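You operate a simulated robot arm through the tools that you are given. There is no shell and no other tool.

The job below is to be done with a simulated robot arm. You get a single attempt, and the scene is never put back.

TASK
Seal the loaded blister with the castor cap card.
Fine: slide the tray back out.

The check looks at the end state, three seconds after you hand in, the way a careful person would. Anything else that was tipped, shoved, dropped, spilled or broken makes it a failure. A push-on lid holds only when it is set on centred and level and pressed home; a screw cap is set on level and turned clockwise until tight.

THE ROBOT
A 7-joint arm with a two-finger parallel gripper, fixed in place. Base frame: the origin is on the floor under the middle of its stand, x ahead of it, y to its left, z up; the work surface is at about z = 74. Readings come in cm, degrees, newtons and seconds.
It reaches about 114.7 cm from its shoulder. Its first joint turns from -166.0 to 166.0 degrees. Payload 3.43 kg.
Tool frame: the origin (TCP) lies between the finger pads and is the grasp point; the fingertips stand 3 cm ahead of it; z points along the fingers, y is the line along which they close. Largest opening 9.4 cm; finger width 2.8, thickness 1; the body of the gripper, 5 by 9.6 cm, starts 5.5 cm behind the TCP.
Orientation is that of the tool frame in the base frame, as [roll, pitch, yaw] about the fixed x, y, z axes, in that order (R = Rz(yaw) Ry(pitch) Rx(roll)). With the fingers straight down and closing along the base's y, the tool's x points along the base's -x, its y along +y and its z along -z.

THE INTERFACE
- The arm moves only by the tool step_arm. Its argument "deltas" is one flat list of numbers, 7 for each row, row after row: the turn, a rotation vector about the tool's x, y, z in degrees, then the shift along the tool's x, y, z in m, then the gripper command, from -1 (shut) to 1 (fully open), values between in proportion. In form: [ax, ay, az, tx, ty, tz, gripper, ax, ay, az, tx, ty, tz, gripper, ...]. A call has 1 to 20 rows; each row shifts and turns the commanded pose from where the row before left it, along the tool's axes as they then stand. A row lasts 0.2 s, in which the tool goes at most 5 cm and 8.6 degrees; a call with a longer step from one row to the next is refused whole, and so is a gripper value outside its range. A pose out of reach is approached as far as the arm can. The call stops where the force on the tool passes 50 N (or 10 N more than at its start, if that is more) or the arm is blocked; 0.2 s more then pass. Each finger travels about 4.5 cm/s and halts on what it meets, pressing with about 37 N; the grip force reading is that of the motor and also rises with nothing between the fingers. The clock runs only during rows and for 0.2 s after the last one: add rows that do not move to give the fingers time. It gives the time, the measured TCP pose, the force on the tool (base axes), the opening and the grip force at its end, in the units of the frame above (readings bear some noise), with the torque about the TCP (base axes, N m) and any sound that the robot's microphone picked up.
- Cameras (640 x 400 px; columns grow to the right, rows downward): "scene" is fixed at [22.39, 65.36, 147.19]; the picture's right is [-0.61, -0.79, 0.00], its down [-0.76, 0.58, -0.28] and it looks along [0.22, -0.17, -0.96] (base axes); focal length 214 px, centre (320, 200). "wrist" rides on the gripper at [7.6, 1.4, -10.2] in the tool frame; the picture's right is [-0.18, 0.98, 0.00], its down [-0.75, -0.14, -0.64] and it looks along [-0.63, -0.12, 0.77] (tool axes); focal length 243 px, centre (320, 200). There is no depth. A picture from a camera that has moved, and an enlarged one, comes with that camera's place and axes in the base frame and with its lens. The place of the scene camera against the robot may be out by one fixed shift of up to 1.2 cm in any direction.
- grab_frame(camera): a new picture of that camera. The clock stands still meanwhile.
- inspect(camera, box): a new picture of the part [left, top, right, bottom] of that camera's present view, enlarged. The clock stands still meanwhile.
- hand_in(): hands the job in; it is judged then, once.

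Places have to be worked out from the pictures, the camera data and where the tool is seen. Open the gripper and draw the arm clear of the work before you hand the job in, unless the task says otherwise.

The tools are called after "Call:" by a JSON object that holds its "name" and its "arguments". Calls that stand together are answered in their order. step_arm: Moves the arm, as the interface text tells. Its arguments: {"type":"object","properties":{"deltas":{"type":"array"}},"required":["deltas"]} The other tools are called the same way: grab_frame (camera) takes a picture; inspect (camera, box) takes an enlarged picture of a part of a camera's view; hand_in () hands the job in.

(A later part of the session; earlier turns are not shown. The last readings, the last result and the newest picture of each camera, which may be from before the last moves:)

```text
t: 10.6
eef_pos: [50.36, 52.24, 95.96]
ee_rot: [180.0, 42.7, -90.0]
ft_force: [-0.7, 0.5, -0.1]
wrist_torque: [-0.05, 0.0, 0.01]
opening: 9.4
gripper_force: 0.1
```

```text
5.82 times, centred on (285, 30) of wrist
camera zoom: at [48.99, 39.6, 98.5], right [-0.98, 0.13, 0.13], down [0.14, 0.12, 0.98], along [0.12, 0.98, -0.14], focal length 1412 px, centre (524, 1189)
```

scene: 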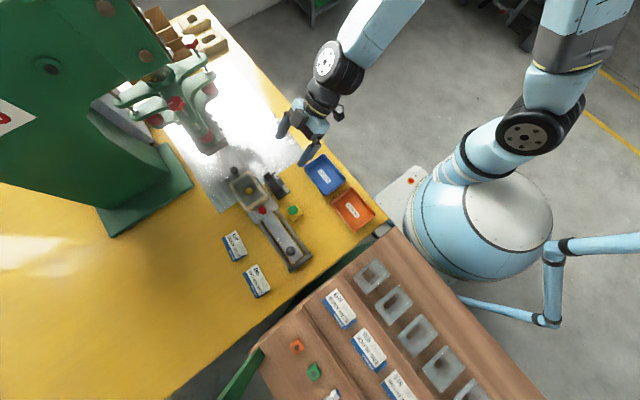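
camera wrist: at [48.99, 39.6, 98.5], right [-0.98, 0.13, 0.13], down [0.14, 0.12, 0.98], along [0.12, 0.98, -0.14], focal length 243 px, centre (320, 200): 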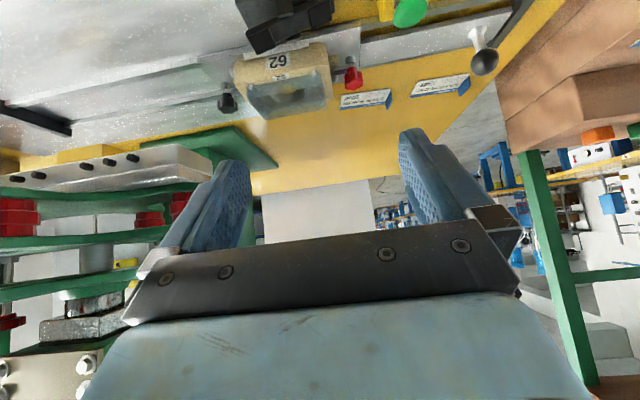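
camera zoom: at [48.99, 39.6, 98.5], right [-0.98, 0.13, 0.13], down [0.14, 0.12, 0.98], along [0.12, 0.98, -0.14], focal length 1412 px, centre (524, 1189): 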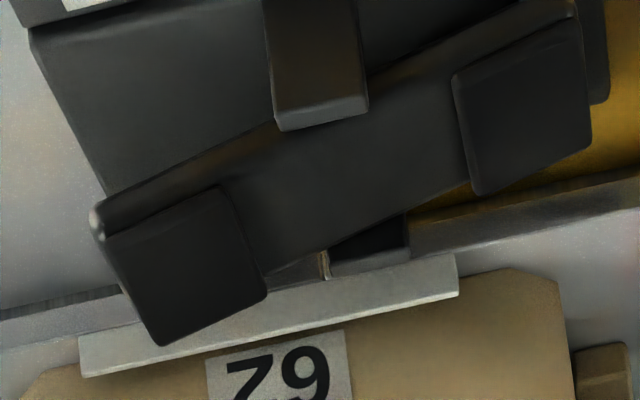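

The blister's transparent lips are about 1.5 cm tall (z≈79 to 80.6), the same height as the card's flap. The inner space is about 5.9 x 9.4 cm against a card of 5.15 x 8.9 cm. Before loading, I'll use the rocker to make sure the head is commanded UP. First I'll straighten the tool, shut the fingers and hover over the rocker's UP pad near (55.5, 62).

Call:
{"name": "step_arm", "arguments": {"deltas": [0, 8.54, 0, 0, 0, 0, 0.5, 0, 8.54, 0, 0, 0, 0, 0, 0, 8.54, 0, 0, 0, 0, -0.5, 0, 8.54, 0, 0, 0, 0, -1, 0, 8.54, 0, 0, 0, 0, -1, 0, 0, 0, -0.0245, -0.0127, 0.02, -1, 0, 0, 0, -0.0245, -0.0127, 0.02, -1, 0, 0, 0, -0.0245, -0.0127, 0.02, -1, 0, 0, 0, -0.0245, -0.0127, 0.02, -1, 0, 0, 0, 0, 0, 0, -1]}}

Call:
{"name": "grab_frame", "arguments": {"camera": "wrist"}}

Call:
{"name": "inspect", "arguments": {"camera": "wrist", "box": [220, 40, 420, 240]}}

```text
t: 12.8
eef_pos: [55.34, 61.93, 87.92]
ee_rot: [180.0, -0.2, -90.0]
ft_force: [0.3, -0.9, -0.5]
wrist_torque: [0.01, -0.03, 0.02]
opening: 0.0
gripper_force: 33.0
```

```text
taken
camera wrist: at [54.08, 54.29, 98.25], right [-0.98, 0.18, 0.0], down [0.14, 0.76, 0.64], along [0.12, 0.63, -0.77], focal length 243 px, centre (320, 200)
```

wrist: 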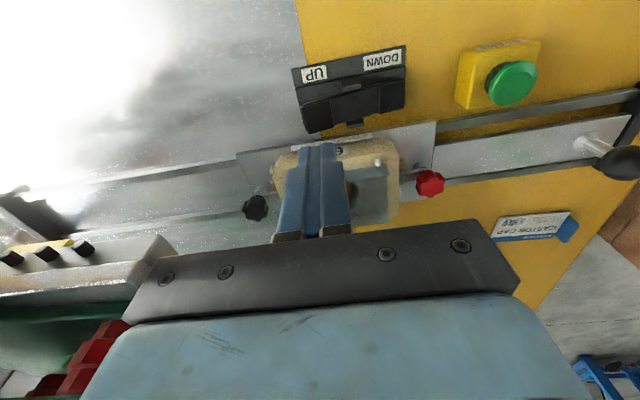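

```text
2.00 times, centred on (320, 140) of wrist
camera zoom: at [54.08, 54.29, 98.25], right [-0.98, 0.18, 0.0], down [0.14, 0.76, 0.64], along [0.12, 0.63, -0.77], focal length 485 px, centre (320, 320)
```

zoom: 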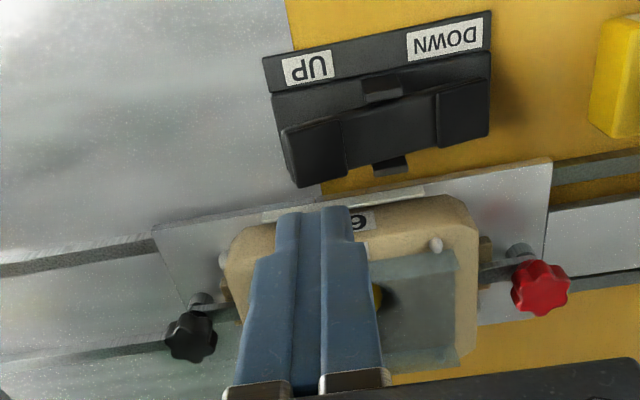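

The fingers hover right above the UP pad, which I place at (55.6, 61.9). The green button's box also seems to carry a label, so I'll read it first.

Call:
{"name": "inspect", "arguments": {"camera": "wrist", "box": [440, 20, 560, 120]}}

Call:
{"name": "inspect", "arguments": {"camera": "scene", "box": [270, 190, 320, 230]}}

Call:
{"name": "inspect", "arguments": {"camera": "wrist", "box": [0, 180, 180, 400]}}

```text
4.00 times, centred on (500, 70) of wrist
camera zoom: at [54.08, 54.29, 98.25], right [-0.98, 0.18, 0.0], down [0.14, 0.76, 0.64], along [0.12, 0.63, -0.77], focal length 970 px, centre (-400, 720)
```

zoom: 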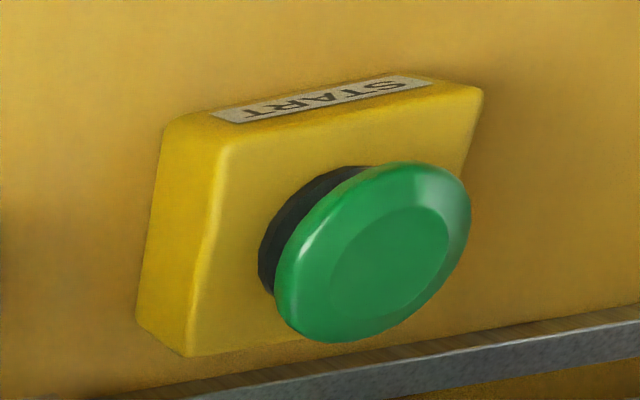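

```text
10.00 times, centred on (295, 210) of scene
camera zoom: at [22.39, 65.36, 147.19], right [-0.61, -0.79, 0.0], down [-0.76, 0.58, -0.28], along [0.22, -0.17, -0.96], focal length 2145 px, centre (570, 100)
```

zoom: 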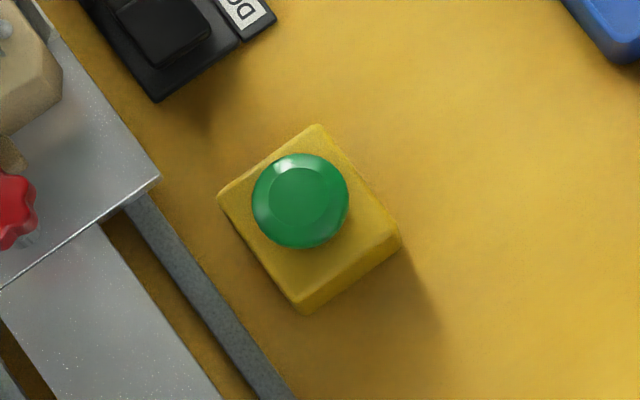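

```text
1.82 times, centred on (90, 290) of wrist
camera zoom: at [54.08, 54.29, 98.25], right [-0.98, 0.18, 0.0], down [0.14, 0.76, 0.64], along [0.12, 0.63, -0.77], focal length 441 px, centre (738, 36)
```

zoom: 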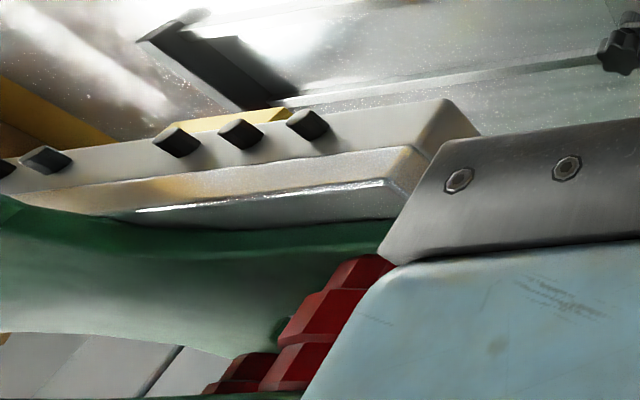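

The button reads START. I'll press the rocker's raised UP end now: lower quickly to just above it, then slowly while watching the force.

Call:
{"name": "step_arm", "arguments": {"deltas": [0, 0, 0, 0, -0.003, 0.03, -1, 0, 0, 0, 0, 0, 0.028, -1, 0, 0, 0, 0, 0, 0.006, -1, 0, 0, 0, 0, 0, 0.006, -1, 0, 0, 0, 0, 0, 0, -1]}}

Call:
{"name": "grab_frame", "arguments": {"camera": "wrist"}}

```text
t: 14.0
eef_pos: [55.7, 61.85, 81.1]
ee_rot: [-179.9, -0.1, -90.1]
ft_force: [3.1, -0.4, 4.0]
wrist_torque: [0.08, -0.16, -0.02]
opening: 0.01
gripper_force: 32.7
```

```text
taken
camera wrist: at [54.43, 54.24, 91.43], right [-0.98, 0.18, 0.0], down [0.14, 0.76, 0.64], along [0.12, 0.63, -0.77], focal length 243 px, centre (320, 200)
```

wrist: 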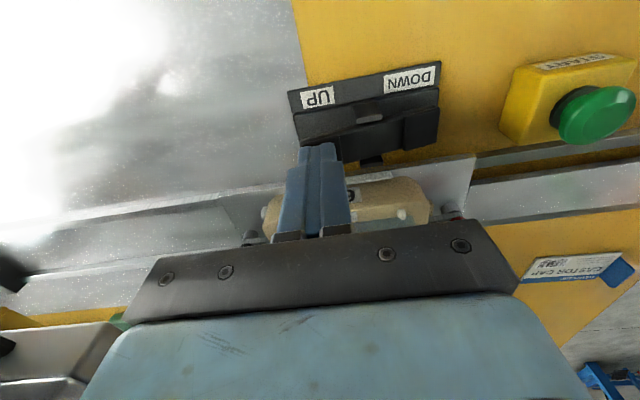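

Contact registers at a fingertip height of about 78.1. I'll keep pressing down slowly.

Call:
{"name": "step_arm", "arguments": {"deltas": [0, 0, 0, 0, 0, 0.004, -1, 0, 0, 0, 0, 0, 0.004, -1, 0, 0, 0, 0, 0, 0.004, -1, 0, 0, 0, 0, 0, 0.004, -1, 0, 0, 0, 0, 0, 0.003, -1, 0, 0, 0, 0, 0, 0, -1]}}

Call:
{"name": "grab_frame", "arguments": {"camera": "wrist"}}

Call:
{"name": "grab_frame", "arguments": {"camera": "scene"}}

```text
t: 15.4
eef_pos: [55.84, 61.97, 79.54]
ee_rot: [-180.0, 0.1, -90.0]
ft_force: [-5.1, -4.3, 14.5]
wrist_torque: [-0.16, 0.24, 0.03]
opening: 0.0
gripper_force: 33.4
stopped in row 6: the force on the tool passed its limit at 52 N (the readings are from after the stop); the commanded pose is now the measured one
```

```text
taken
camera wrist: at [54.38, 54.3, 89.9], right [-0.98, 0.18, 0.0], down [0.14, 0.75, 0.64], along [0.12, 0.63, -0.77], focal length 243 px, centre (320, 200)
```

wrist: 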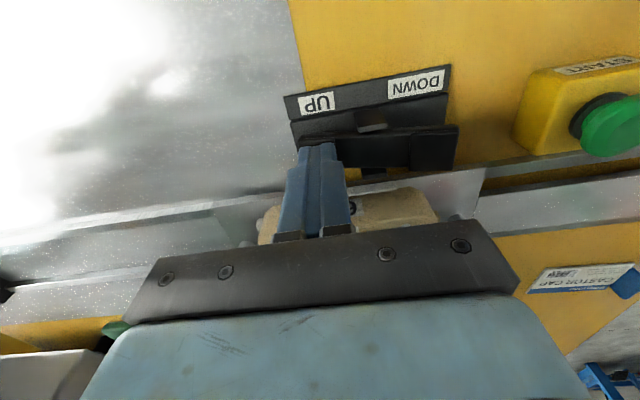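

```text
taken
```

scene: 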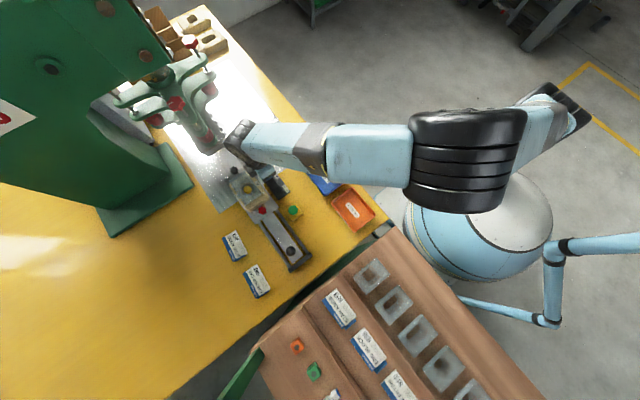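

The rocker flipped so that the UP end is down, and the head did not move in the scene picture. I'll lift off and check that the rocker stays there.

Call:
{"name": "step_arm", "arguments": {"deltas": [0, 0, 0, 0, 0, -0.02, -1, 0, 0, 0, 0, 0, -0.04, -1, 0, 0, 0, 0, 0, -0.04, -1, 0, 0, 0, 0, 0, 0, -1]}}

Call:
{"name": "grab_frame", "arguments": {"camera": "wrist"}}

Call:
{"name": "inspect", "arguments": {"camera": "scene", "box": [90, 0, 310, 160]}}

```text
t: 16.4
eef_pos: [55.81, 62.06, 89.42]
ee_rot: [-179.9, 0.1, -90.0]
ft_force: [-0.9, 0.1, -0.2]
wrist_torque: [-0.05, 0.02, 0.01]
opening: 0.0
gripper_force: 32.3
```

```text
taken
camera wrist: at [54.39, 54.32, 99.71], right [-0.98, 0.18, 0.0], down [0.14, 0.75, 0.64], along [0.12, 0.63, -0.77], focal length 243 px, centre (320, 200)
```

wrist: 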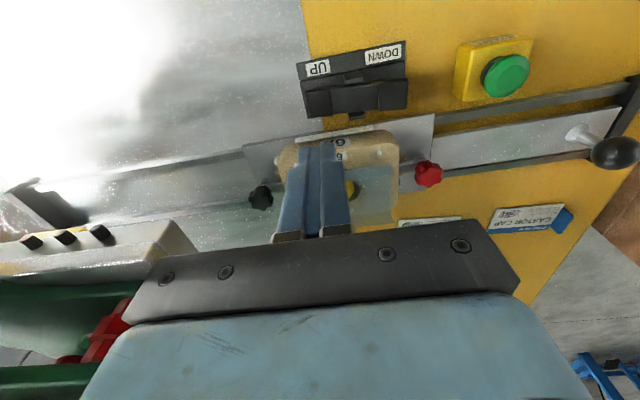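

```text
2.50 times, centred on (200, 80) of scene
camera zoom: at [22.39, 65.36, 147.19], right [-0.61, -0.79, 0.0], down [-0.76, 0.58, -0.28], along [0.22, -0.17, -0.96], focal length 536 px, centre (620, 500)
```

zoom: 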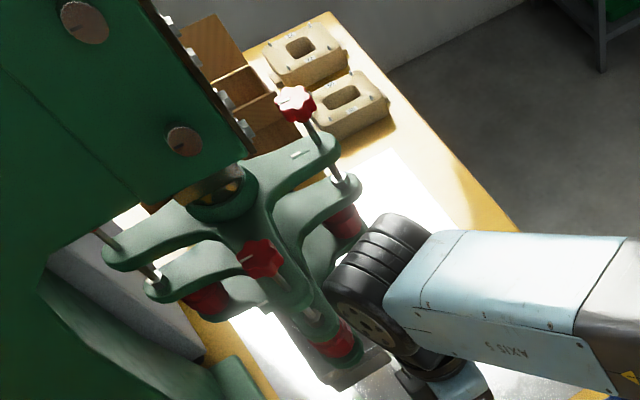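

I'll zoom in to confirm the rocker's present tilt.

Call:
{"name": "inspect", "arguments": {"camera": "wrist", "box": [290, 30, 420, 130]}}

Call:
{"name": "inspect", "arguments": {"camera": "wrist", "box": [380, 100, 480, 230]}}

```text
4.00 times, centred on (355, 80) of wrist
camera zoom: at [54.39, 54.32, 99.71], right [-0.98, 0.18, 0.0], down [0.14, 0.75, 0.64], along [0.12, 0.63, -0.77], focal length 970 px, centre (180, 680)
```

zoom: 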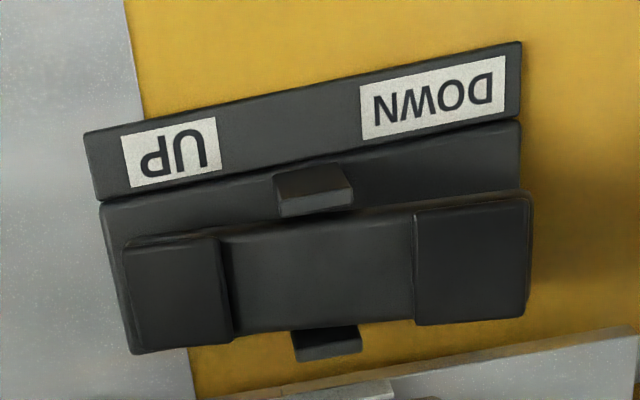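

```text
3.08 times, centred on (430, 165) of wrist
camera zoom: at [54.39, 54.32, 99.71], right [-0.98, 0.18, 0.0], down [0.14, 0.75, 0.64], along [0.12, 0.63, -0.77], focal length 746 px, centre (-18, 308)
```

zoom: 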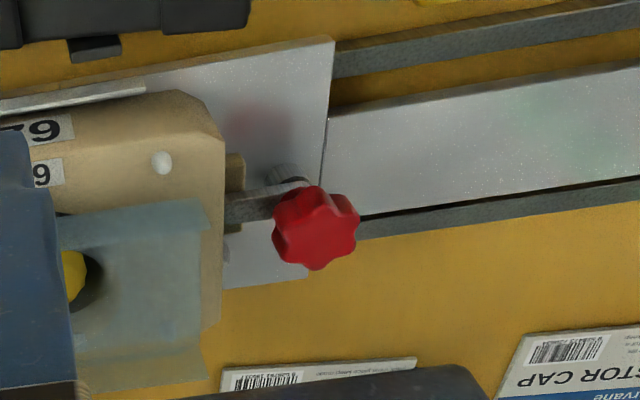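

The rocker holds at UP. Now I'll fetch the card: move over its flap near (25.3, 84.5), align the closing axis with the card (about -3.9° yaw), and open the fingers partly.

Call:
{"name": "step_arm", "arguments": {"deltas": [0, 0, 0, -0.028, 0.0381, 0, -1, 0, 0, 0, -0.028, 0.0381, 0, -1, 0, 0, 0, -0.028, 0.0381, 0, -1, 0, 0, 0, -0.028, 0.0381, 0, -1, 0, 0, 0, -0.028, 0.0381, 0, -0.1, 0, 0, 0, -0.028, 0.0381, 0, -0.1, 0, 0, 0, -0.028, 0.0381, 0, -0.1, 0, 0, 0, -0.028, 0.0381, 0, -0.1, 0, 0, 3.9, 0, 0, 0, -0.1, 0, 0, 0, 0, 0, 0, -0.1]}}

Call:
{"name": "grab_frame", "arguments": {"camera": "wrist"}}

Call:
{"name": "inspect", "arguments": {"camera": "wrist", "box": [200, 40, 440, 200]}}

```text
t: 18.6
eef_pos: [25.24, 84.69, 89.31]
ee_rot: [-179.9, 0.0, -93.9]
ft_force: [0.2, -0.3, 0.7]
wrist_torque: [0.04, -0.01, -0.01]
opening: 4.25
gripper_force: 0.2
```

```text
taken
camera wrist: at [23.26, 77.01, 99.62], right [-0.97, 0.25, 0.0], down [0.19, 0.74, 0.64], along [0.16, 0.62, -0.77], focal length 243 px, centre (320, 200)
```

wrist: 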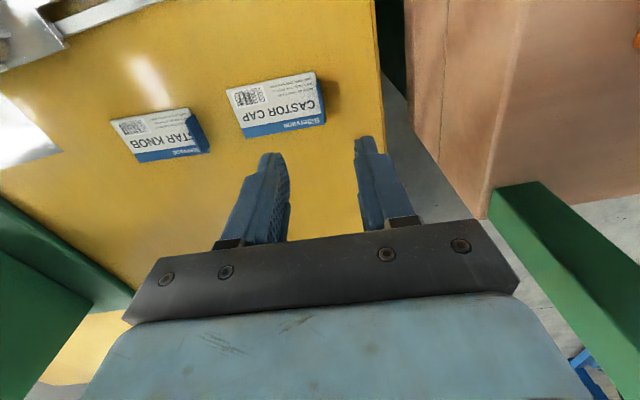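

```text
2.50 times, centred on (320, 120) of wrist
camera zoom: at [23.26, 77.01, 99.62], right [-0.97, 0.25, 0.0], down [0.19, 0.74, 0.64], along [0.16, 0.62, -0.77], focal length 606 px, centre (320, 400)
```

zoom: 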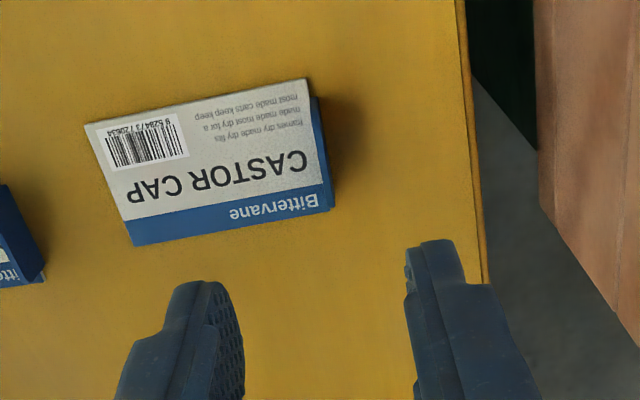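

The card measures about 8.9 x 5.2 cm at yaw -4°, with its near edge's middle at (25.4, 84.7), and the tool is centred over the flap. I'll go down until the fingertips are just above the card face.

Call:
{"name": "step_arm", "arguments": {"deltas": [0, 0, 0, 0, 0, 0.035, -0.1, 0, 0, 0, 0, 0, 0.035, -0.1, 0, 0, 0, 0, 0, 0.03, -0.1, 0, 0, 0, 0, 0, 0.01, -0.1, 0, 0, 0, 0, 0, 0, -0.1]}}

Call:
{"name": "grab_frame", "arguments": {"camera": "wrist"}}

Call:
{"name": "inspect", "arguments": {"camera": "wrist", "box": [200, 80, 440, 240]}}

```text
t: 19.8
eef_pos: [25.37, 84.48, 78.44]
ee_rot: [-179.8, -0.1, -93.8]
ft_force: [0.8, 0.0, -0.7]
wrist_torque: [0.0, -0.01, 0.03]
opening: 4.23
gripper_force: 0.0
```

```text
taken
camera wrist: at [23.34, 76.91, 88.67], right [-0.97, 0.25, 0.0], down [0.19, 0.74, 0.64], along [0.16, 0.62, -0.77], focal length 243 px, centre (320, 200)
```

wrist: 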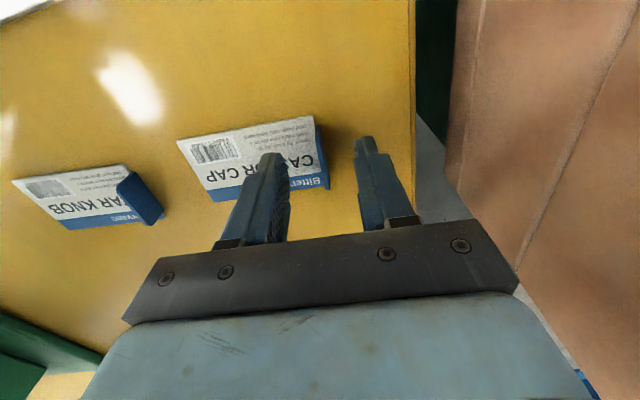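

```text
2.50 times, centred on (320, 160) of wrist
camera zoom: at [23.34, 76.91, 88.67], right [-0.97, 0.25, 0.0], down [0.19, 0.74, 0.64], along [0.16, 0.62, -0.77], focal length 606 px, centre (320, 300)
```

zoom: 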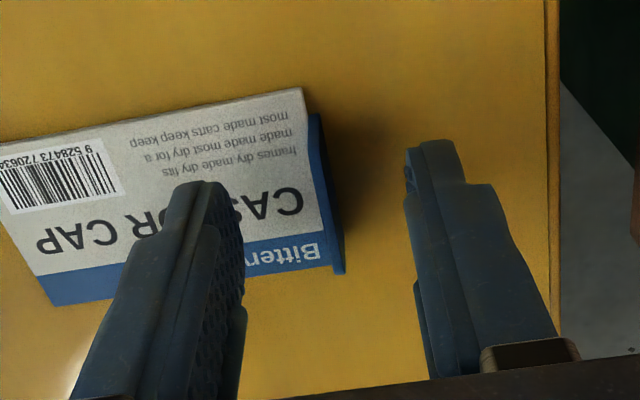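

The flap stands between the two fingers. I'll go the last 0.8 cm down slowly, then close the fingers on it.

Call:
{"name": "step_arm", "arguments": {"deltas": [0, 0, 0, 0, 0, 0.004, -0.1, 0, 0, 0, 0, 0, 0.004, -0.1, 0, 0, 0, 0, 0, 0, -0.1]}}

Call:
{"name": "inspect", "arguments": {"camera": "wrist", "box": [200, 80, 440, 240]}}

```text
t: 20.6
eef_pos: [25.24, 84.35, 77.54]
ee_rot: [-179.9, 0.0, -93.8]
ft_force: [0.9, -0.8, -0.2]
wrist_torque: [-0.01, -0.01, 0.02]
opening: 4.23
gripper_force: 0.0
```

```text
2.50 times, centred on (320, 160) of wrist
camera zoom: at [23.34, 76.84, 87.89], right [-0.97, 0.25, 0.0], down [0.19, 0.74, 0.64], along [0.16, 0.62, -0.77], focal length 606 px, centre (320, 300)
```

zoom: 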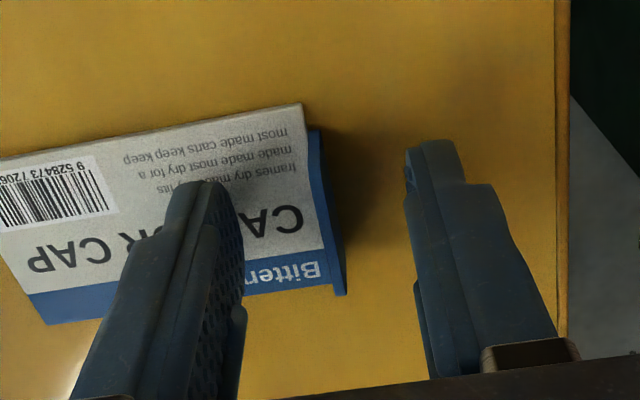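

No contact and well placed. I'm closing the fingers on the flap and waiting for the grip to settle.

Call:
{"name": "step_arm", "arguments": {"deltas": [0, 0, 0, 0, 0, 0, -0.5, 0, 0, 0, 0, 0, 0, -1, 0, 0, 0, 0, 0, 0, -1, 0, 0, 0, 0, 0, 0, -1, 0, 0, 0, 0, 0, 0, -1]}}

Call:
{"name": "inspect", "arguments": {"camera": "wrist", "box": [200, 80, 440, 240]}}

```text
t: 21.8
eef_pos: [25.37, 84.38, 77.52]
ee_rot: [-180.0, 0.0, -94.0]
ft_force: [-0.1, -0.9, -0.5]
wrist_torque: [0.0, 0.02, -0.01]
opening: 0.06
gripper_force: 35.9
```

```text
2.50 times, centred on (320, 160) of wrist
camera zoom: at [23.34, 76.85, 87.9], right [-0.97, 0.25, 0.0], down [0.19, 0.74, 0.64], along [0.16, 0.62, -0.77], focal length 606 px, centre (320, 300)
```

zoom: 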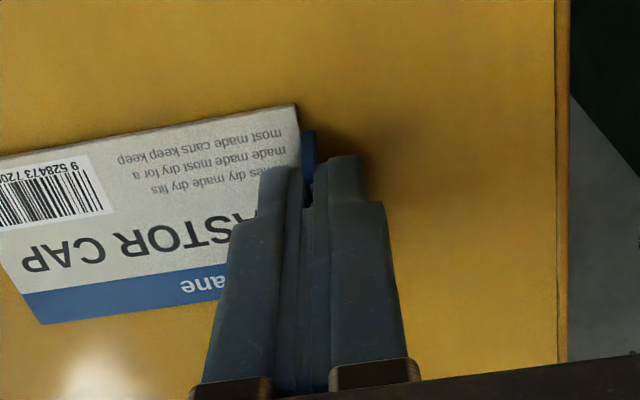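

The opening reads 0.06 cm, so the flap is very thin but seems to be held. I'll lift 2 cm slowly to check that the card comes along level.

Call:
{"name": "step_arm", "arguments": {"deltas": [0, 0, 0, 0, 0, -0.005, -1, 0, 0, 0, 0, 0, -0.005, -1, 0, 0, 0, 0, 0, -0.01, -1, 0, 0, 0, 0, 0, 0, -1]}}

Call:
{"name": "grab_frame", "arguments": {"camera": "wrist"}}

Call:
{"name": "inspect", "arguments": {"camera": "wrist", "box": [200, 80, 440, 240]}}

Call:
{"name": "inspect", "arguments": {"camera": "scene", "box": [220, 240, 300, 310]}}

```text
t: 22.8
eef_pos: [25.29, 84.35, 79.41]
ee_rot: [-179.9, 0.0, -93.9]
ft_force: [0.0, 0.2, -0.5]
wrist_torque: [0.0, 0.0, 0.01]
opening: 0.09
gripper_force: 35.7
```

```text
taken
camera wrist: at [23.35, 76.87, 89.89], right [-0.97, 0.25, 0.0], down [0.19, 0.74, 0.64], along [0.16, 0.62, -0.77], focal length 243 px, centre (320, 200)
```

wrist: 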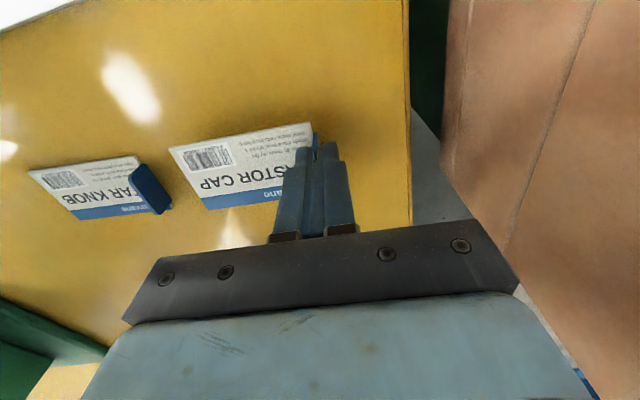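

```text
2.50 times, centred on (320, 160) of wrist
camera zoom: at [23.35, 76.87, 89.89], right [-0.97, 0.25, 0.0], down [0.19, 0.74, 0.64], along [0.16, 0.62, -0.77], focal length 606 px, centre (320, 300)
```

zoom: 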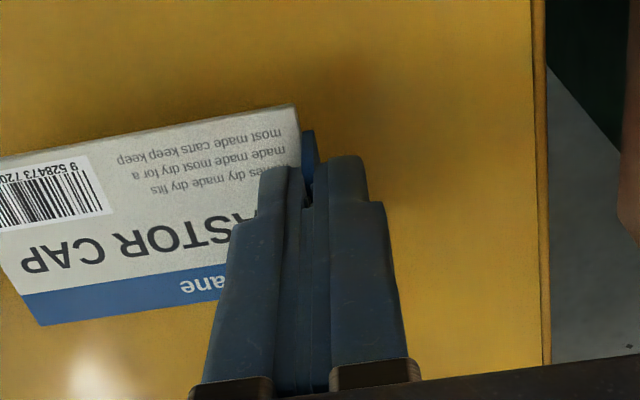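

```text
5.71 times, centred on (260, 275) of scene
camera zoom: at [22.39, 65.36, 147.19], right [-0.61, -0.79, 0.0], down [-0.76, 0.58, -0.28], along [0.22, -0.17, -0.96], focal length 1226 px, centre (663, -229)
```

zoom: 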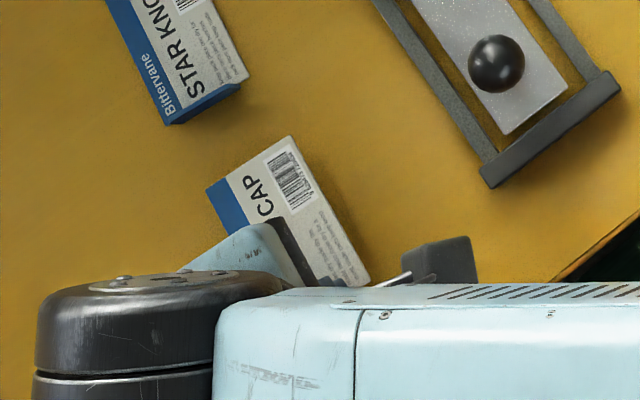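

The card came up level and rigid in the grip. I'll measure precisely how it sits relative to the tool.

Call:
{"name": "inspect", "arguments": {"camera": "wrist", "box": [160, 110, 330, 220]}}

```text
3.64 times, centred on (245, 165) of wrist
camera zoom: at [23.35, 76.87, 89.89], right [-0.97, 0.25, 0.0], down [0.19, 0.74, 0.64], along [0.16, 0.62, -0.77], focal length 882 px, centre (593, 327)
```

zoom: 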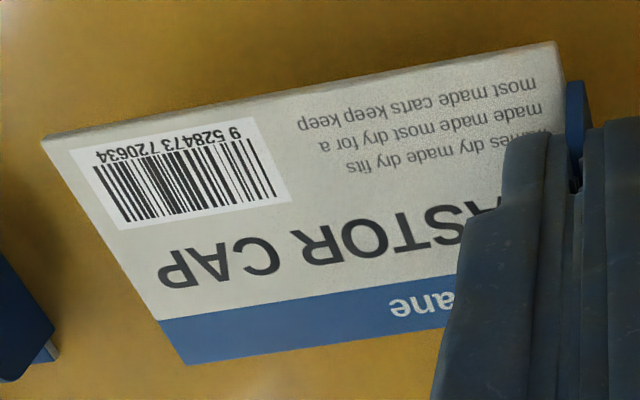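

The card's centre sits about 4.6 cm ahead (+x) of the grip point and 0.3 cm to +y, with its face about 3.4 cm below the TCP. I'll lift it, turn it +4° to square it with the rail, and carry it over the nest at a safe height.

Call:
{"name": "step_arm", "arguments": {"deltas": [0, 0, 0, 0, 0, -0.03, -1, 0, 0, 0, 0, 0, -0.035, -1, 0, 0, -2, 0, 0, -0.03, -1, 0, 0, -2, 0, 0, -0.01, -1, 0, 0, 0, 0.0147, -0.0253, 0, -1, 0, 0, 0, 0.0147, -0.0253, 0, -1, 0, 0, 0, 0.0147, -0.0253, 0, -1, 0, 0, 0, 0.0147, -0.0253, 0, -1, 0, 0, 0, 0.0147, -0.0253, 0, -1, 0, 0, 0, 0.0147, -0.0253, 0, -1, 0, 0, 0, 0.0147, -0.0253, 0, -1, 0, 0, 0, 0.0147, -0.0253, 0, -1, 0, 0, 0, 0.0147, -0.0253, 0, -1, 0, 0, 0, 0.0147, -0.0253, 0, -1, 0, 0, 0, 0, 0, 0, -1]}}

Call:
{"name": "grab_frame", "arguments": {"camera": "wrist"}}

Call:
{"name": "inspect", "arguments": {"camera": "wrist", "box": [170, 60, 370, 240]}}

Call:
{"name": "inspect", "arguments": {"camera": "scene", "box": [180, 120, 320, 240]}}

```text
t: 26.0
eef_pos: [50.37, 69.67, 90.04]
ee_rot: [-179.9, 0.0, -89.9]
ft_force: [0.2, 0.4, 0.1]
wrist_torque: [0.02, 0.02, 0.0]
opening: 0.04
gripper_force: 35.0
```

```text
taken
camera wrist: at [48.99, 62.01, 100.43], right [-0.98, 0.18, 0.0], down [0.14, 0.75, 0.64], along [0.12, 0.63, -0.77], focal length 243 px, centre (320, 200)
```

wrist: 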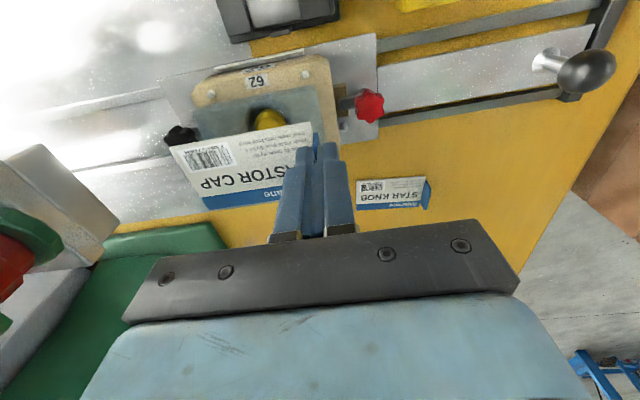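

```text
2.22 times, centred on (270, 150) of wrist
camera zoom: at [48.99, 62.01, 100.43], right [-0.98, 0.18, 0.0], down [0.14, 0.75, 0.64], along [0.12, 0.63, -0.77], focal length 539 px, centre (431, 311)
```

zoom: 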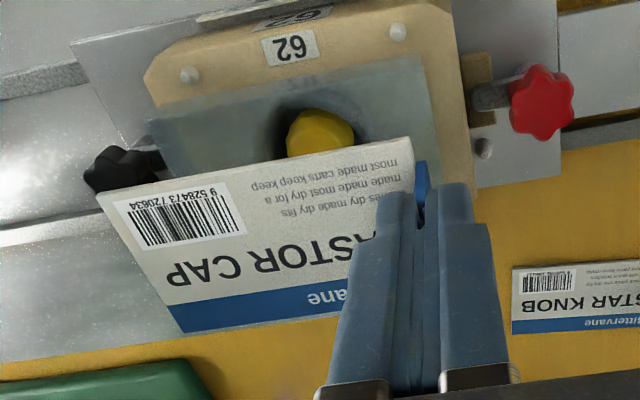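

```text
3.33 times, centred on (250, 180) of scene
camera zoom: at [22.39, 65.36, 147.19], right [-0.61, -0.79, 0.0], down [-0.76, 0.58, -0.28], along [0.22, -0.17, -0.96], focal length 715 px, centre (553, 267)
```

zoom: 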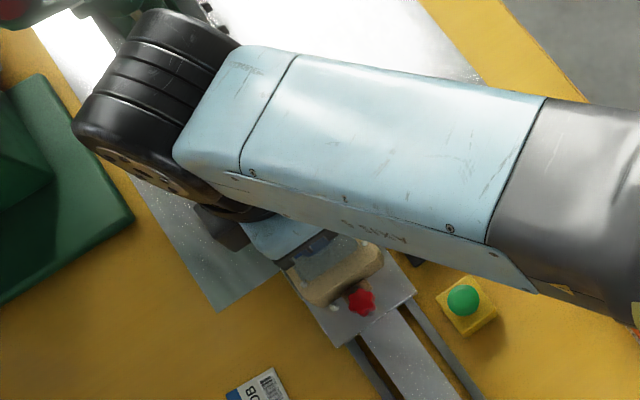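

The card is above the nest. I'll zoom in on the visible part of the blister and on the card's edges to check the alignment.

Call:
{"name": "inspect", "arguments": {"camera": "wrist", "box": [180, 55, 360, 175]}}

Call:
{"name": "inspect", "arguments": {"camera": "wrist", "box": [280, 60, 360, 130]}}

Call:
{"name": "inspect", "arguments": {"camera": "wrist", "box": [180, 75, 260, 145]}}

```text
3.33 times, centred on (270, 115) of wrist
camera zoom: at [48.99, 62.01, 100.43], right [-0.98, 0.18, 0.0], down [0.14, 0.75, 0.64], along [0.12, 0.63, -0.77], focal length 809 px, centre (487, 483)
```

zoom: 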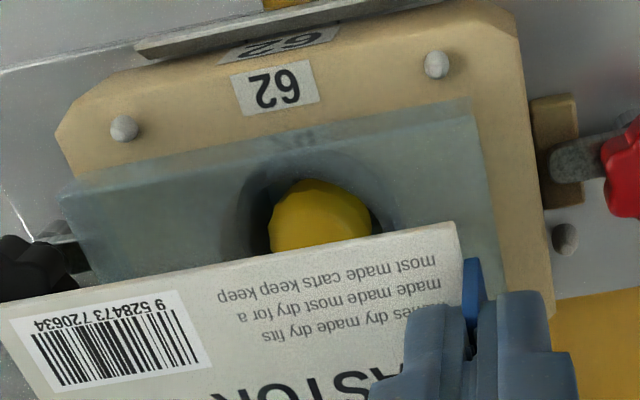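

```text
5.71 times, centred on (320, 95) of wrist
camera zoom: at [48.99, 62.01, 100.43], right [-0.98, 0.18, 0.0], down [0.14, 0.75, 0.64], along [0.12, 0.63, -0.77], focal length 1386 px, centre (320, 800)
```

zoom: 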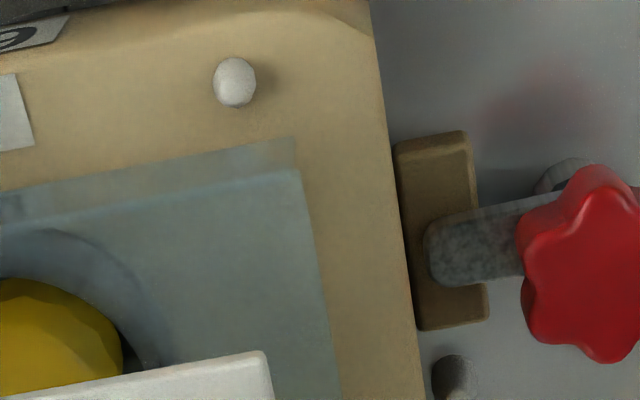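

```text
5.71 times, centred on (220, 110) of wrist
camera zoom: at [48.99, 62.01, 100.43], right [-0.98, 0.18, 0.0], down [0.14, 0.75, 0.64], along [0.12, 0.63, -0.77], focal length 1386 px, centre (891, 714)
```

zoom: 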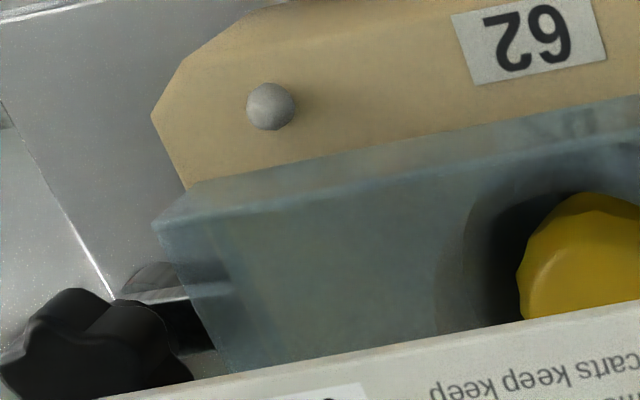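

I need the blister's exact far-end position, so I'll zoom in more closely on that corner and on the near corner.

Call:
{"name": "inspect", "arguments": {"camera": "wrist", "box": [185, 85, 235, 125]}}

Call:
{"name": "inspect", "arguments": {"camera": "wrist", "box": [290, 70, 340, 110]}}

```text
10.00 times, centred on (210, 105) of wrist
camera zoom: at [48.99, 62.01, 100.43], right [-0.98, 0.18, 0.0], down [0.14, 0.75, 0.64], along [0.12, 0.63, -0.77], focal length 2426 px, centre (1420, 1150)
```

zoom: 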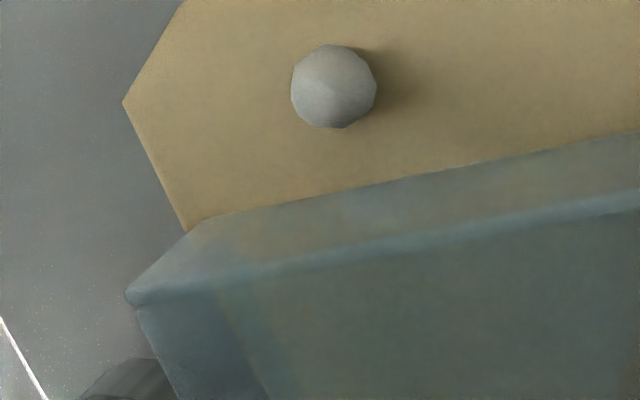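

```text
10.00 times, centred on (315, 90) of wrist
camera zoom: at [48.99, 62.01, 100.43], right [-0.98, 0.18, 0.0], down [0.14, 0.75, 0.64], along [0.12, 0.63, -0.77], focal length 2426 px, centre (370, 1300)
```

zoom: 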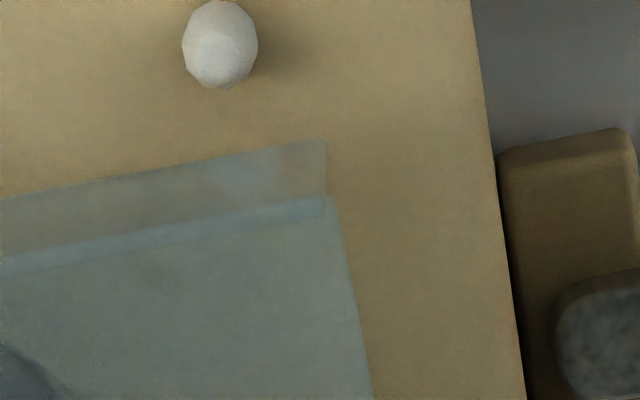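

The far-end readings from different views disagree by about 0.7 cm. I'll shift the tool towards -y, still holding the card, for an unobstructed look at the whole blister.

Call:
{"name": "step_arm", "arguments": {"deltas": [0, 0, 0, 0.03, -0.01, -0.005, -1, 0, 0, 0, 0.03, -0.01, -0.005, -1, 0, 0, 0, 0.03, -0.01, -0.005, -1, 0, 0, 0, 0.03, -0.01, -0.005, -1, 0, 0, 0, 0, 0, 0, -1]}}

Call:
{"name": "grab_frame", "arguments": {"camera": "wrist"}}

Call:
{"name": "inspect", "arguments": {"camera": "wrist", "box": [220, 60, 400, 180]}}

```text
t: 27.2
eef_pos: [54.66, 57.73, 92.13]
ee_rot: [-179.9, -0.1, -90.0]
ft_force: [-0.6, -0.2, 0.9]
wrist_torque: [-0.01, -0.02, -0.02]
opening: 0.05
gripper_force: 35.5
```

```text
taken
camera wrist: at [53.28, 50.07, 102.5], right [-0.98, 0.18, 0.0], down [0.14, 0.75, 0.64], along [0.12, 0.63, -0.77], focal length 243 px, centre (320, 200)
```

wrist: 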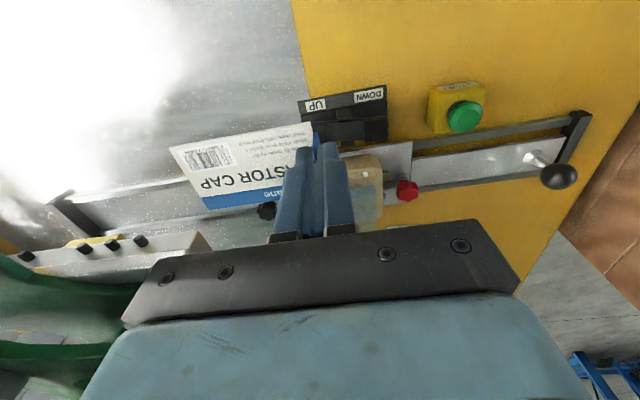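

```text
3.33 times, centred on (310, 120) of wrist
camera zoom: at [53.28, 50.07, 102.5], right [-0.98, 0.18, 0.0], down [0.14, 0.75, 0.64], along [0.12, 0.63, -0.77], focal length 809 px, centre (353, 467)
```

zoom: 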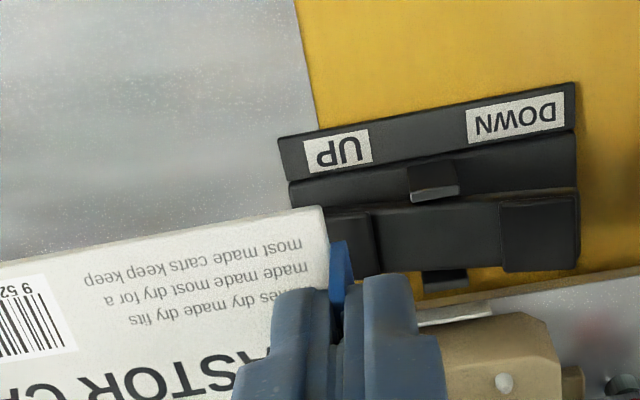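

The card hides the nest from here. I'll shift the other way, to +y, so the blister appears near the top of the picture, almost straight below the camera.

Call:
{"name": "step_arm", "arguments": {"deltas": [0, 0, 0, -0.034, 0.005, -0.002, -1, 0, 0, 0, -0.034, 0.005, -0.002, -1, 0, 0, 0, -0.034, 0.005, -0.002, -1, 0, 0, 0, -0.034, 0.005, -0.002, -1, 0, 0, 0, -0.034, 0.005, -0.002, -1, 0, 0, 0, 0, 0, 0, -1]}}

Call:
{"name": "inspect", "arguments": {"camera": "wrist", "box": [180, 0, 370, 120]}}

Call:
{"name": "inspect", "arguments": {"camera": "wrist", "box": [180, 20, 280, 100]}}

Call:
{"name": "inspect", "arguments": {"camera": "wrist", "box": [270, 10, 350, 90]}}

```text
t: 28.6
eef_pos: [52.06, 74.8, 93.29]
ee_rot: [-179.9, 0.0, -89.9]
ft_force: [-0.2, -0.2, 0.4]
wrist_torque: [0.01, -0.01, 0.0]
opening: 0.08
gripper_force: 35.3
```

```text
3.33 times, centred on (275, 60) of wrist
camera zoom: at [50.67, 67.03, 103.61], right [-0.98, 0.18, 0.0], down [0.14, 0.75, 0.64], along [0.12, 0.63, -0.77], focal length 809 px, centre (470, 667)
```

zoom: 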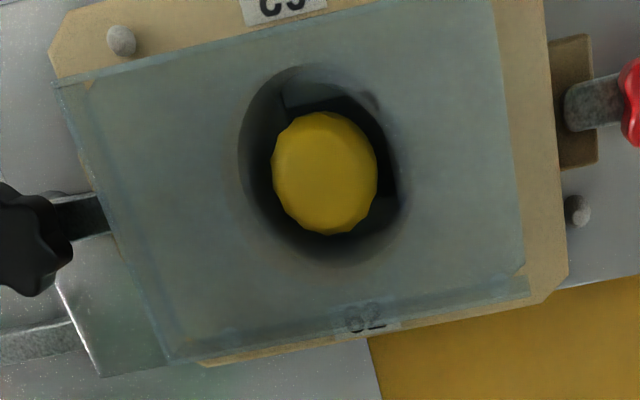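

```text
5.00 times, centred on (230, 60) of wrist
camera zoom: at [50.67, 67.03, 103.61], right [-0.98, 0.18, 0.0], down [0.14, 0.75, 0.64], along [0.12, 0.63, -0.77], focal length 1213 px, centre (770, 900)
```

zoom: 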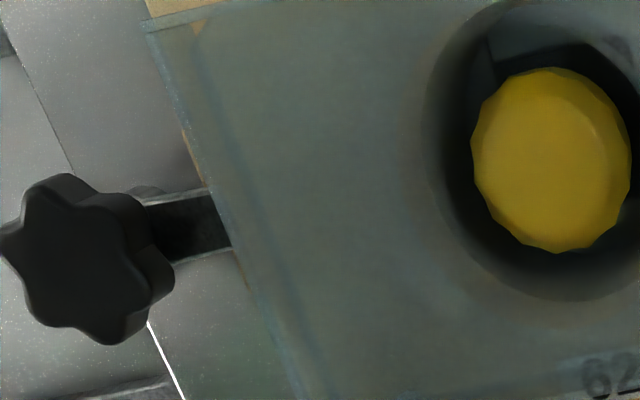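

```text
5.00 times, centred on (310, 50) of wrist
camera zoom: at [50.67, 67.03, 103.61], right [-0.98, 0.18, 0.0], down [0.14, 0.75, 0.64], along [0.12, 0.63, -0.77], focal length 1213 px, centre (370, 950)
```

zoom: 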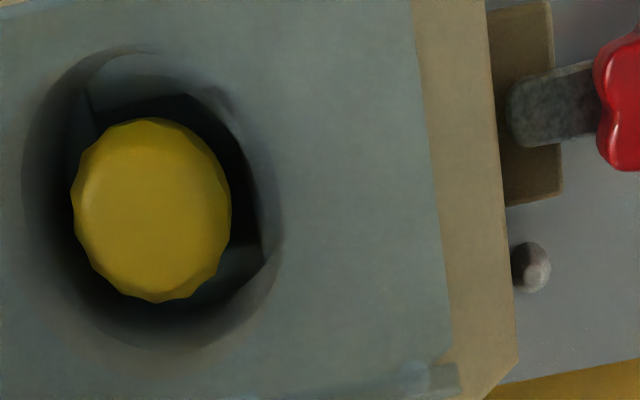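

From this clean view the blister spans x≈50.2–60.45 and y≈67.1–73.2, with its centre near (55.25, 70.05). The card in hand is level and square, centred (+4.54, +0.35) from the TCP. I'll bring it back over the blister, with TCP at (50.66, 69.70), and lower to just above the walls.

Call:
{"name": "step_arm", "arguments": {"deltas": [0, 0, 0, 0.0164, 0.0047, 0, -1, 0, 0, 0, 0.0164, 0.0047, 0.014, -1, 0, 0, 0, 0.0165, 0.0047, 0.02, -1, 0, 0, 0, 0, 0, 0.02, -1, 0, 0, 0, 0, 0, 0, -1]}}

Call:
{"name": "grab_frame", "arguments": {"camera": "wrist"}}

Call:
{"name": "inspect", "arguments": {"camera": "wrist", "box": [150, 80, 370, 230]}}

```text
t: 29.8
eef_pos: [50.76, 69.64, 87.78]
ee_rot: [-180.0, 0.0, -89.9]
ft_force: [-0.5, 0.2, 0.8]
wrist_torque: [-0.04, -0.05, 0.0]
opening: 0.06
gripper_force: 35.4
```

```text
taken
camera wrist: at [49.34, 62.06, 98.12], right [-0.98, 0.18, 0.0], down [0.14, 0.75, 0.64], along [0.12, 0.63, -0.77], focal length 243 px, centre (320, 200)
```

wrist: 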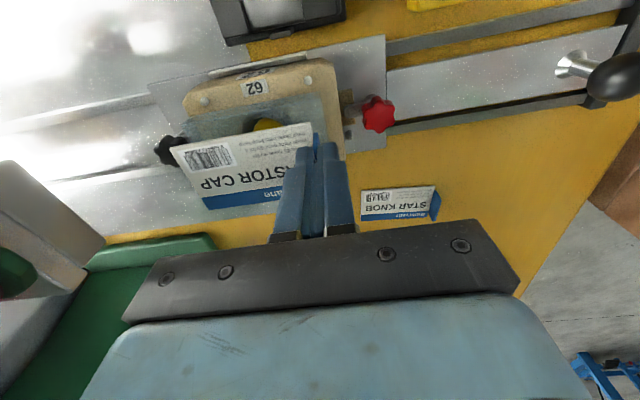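

```text
2.67 times, centred on (260, 155) of wrist
camera zoom: at [49.34, 62.06, 98.12], right [-0.98, 0.18, 0.0], down [0.14, 0.75, 0.64], along [0.12, 0.63, -0.77], focal length 647 px, centre (480, 320)
```

zoom: 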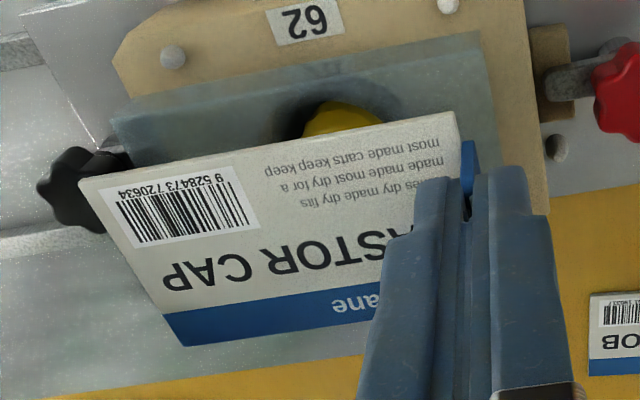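

Everything is as expected. I'll lower until the card is just above the wall tops, then check the margins again.

Call:
{"name": "step_arm", "arguments": {"deltas": [0, 0, 0, 0, 0, 0.012, -1, 0, 0, 0, 0, 0, 0.012, -1, 0, 0, 0, 0, 0, 0.008, -1, 0, 0, 0, 0, 0, 0, -1]}}

Call:
{"name": "inspect", "arguments": {"camera": "wrist", "box": [150, 80, 370, 230]}}

Call:
{"name": "inspect", "arguments": {"camera": "wrist", "box": [160, 90, 260, 160]}}

Call:
{"name": "inspect", "arguments": {"camera": "wrist", "box": [270, 80, 370, 150]}}

```text
t: 30.8
eef_pos: [50.73, 69.66, 84.7]
ee_rot: [-179.9, 0.0, -90.0]
ft_force: [-1.3, -0.1, 1.2]
wrist_torque: [0.0, -0.06, 0.01]
opening: 0.07
gripper_force: 35.2
```

```text
2.67 times, centred on (260, 155) of wrist
camera zoom: at [49.35, 62.05, 94.97], right [-0.98, 0.18, 0.0], down [0.14, 0.75, 0.64], along [0.12, 0.63, -0.77], focal length 647 px, centre (480, 320)
```

zoom: 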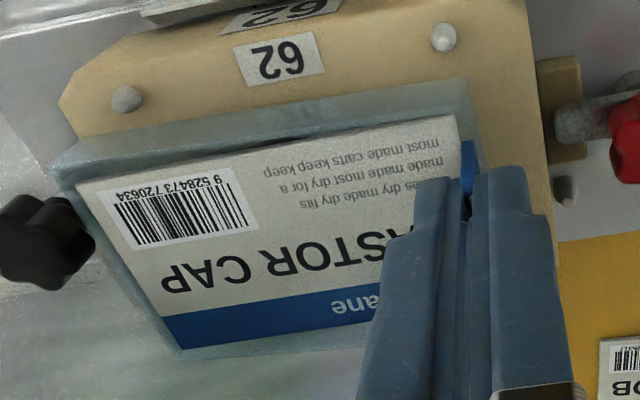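

```text
5.71 times, centred on (210, 125) of wrist
camera zoom: at [49.35, 62.05, 94.97], right [-0.98, 0.18, 0.0], down [0.14, 0.75, 0.64], along [0.12, 0.63, -0.77], focal length 1386 px, centre (949, 629)
```

zoom: 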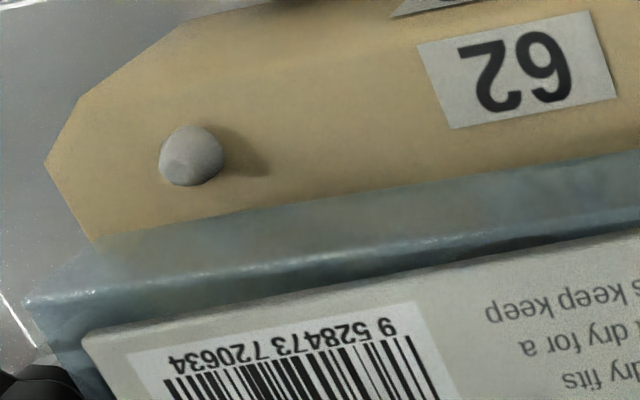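

```text
5.71 times, centred on (320, 115) of wrist
camera zoom: at [49.35, 62.05, 94.97], right [-0.98, 0.18, 0.0], down [0.14, 0.75, 0.64], along [0.12, 0.63, -0.77], focal length 1386 px, centre (320, 686)
```

zoom: 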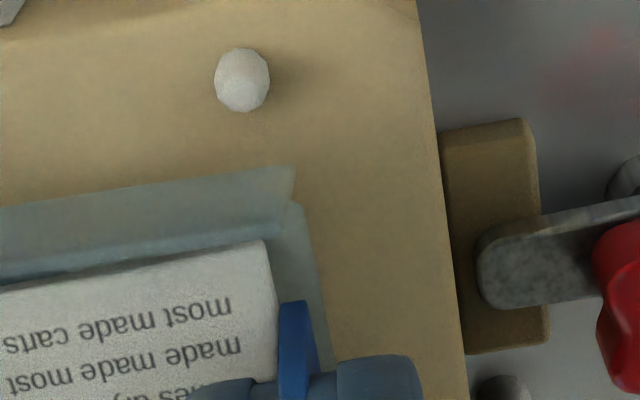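

The card hovers just at the level of the wall tops. I'll zoom in on its +y side to compare the two side margins directly.

Call:
{"name": "inspect", "arguments": {"camera": "wrist", "box": [170, 150, 300, 230]}}

Call:
{"name": "inspect", "arguments": {"camera": "wrist", "box": [195, 175, 255, 225]}}

Call:
{"name": "inspect", "arguments": {"camera": "wrist", "box": [165, 120, 225, 170]}}

```text
4.92 times, centred on (235, 190) of wrist
camera zoom: at [49.35, 62.05, 94.97], right [-0.98, 0.18, 0.0], down [0.14, 0.75, 0.64], along [0.12, 0.63, -0.77], focal length 1194 px, centre (738, 249)
```

zoom: 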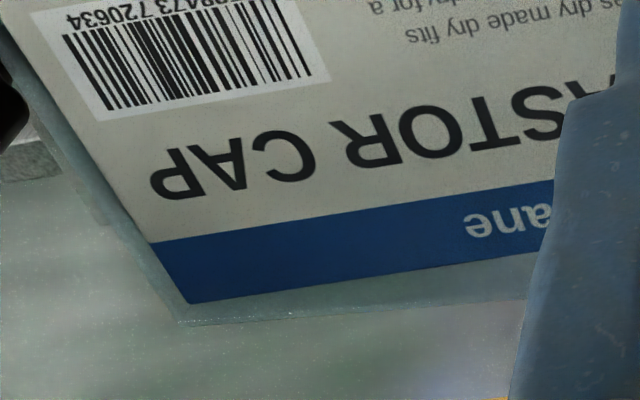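

```text
8.00 times, centred on (225, 200) of wrist
camera zoom: at [49.35, 62.05, 94.97], right [-0.98, 0.18, 0.0], down [0.14, 0.75, 0.64], along [0.12, 0.63, -0.77], focal length 1941 px, centre (1080, 200)
```

zoom: 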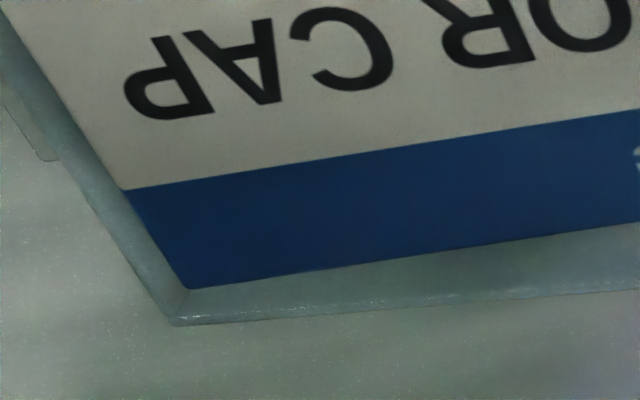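

```text
8.00 times, centred on (195, 145) of wrist
camera zoom: at [49.35, 62.05, 94.97], right [-0.98, 0.18, 0.0], down [0.14, 0.75, 0.64], along [0.12, 0.63, -0.77], focal length 1941 px, centre (1320, 640)
```

zoom: 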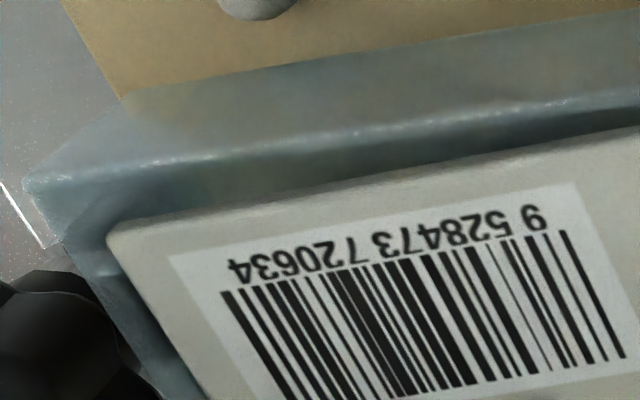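

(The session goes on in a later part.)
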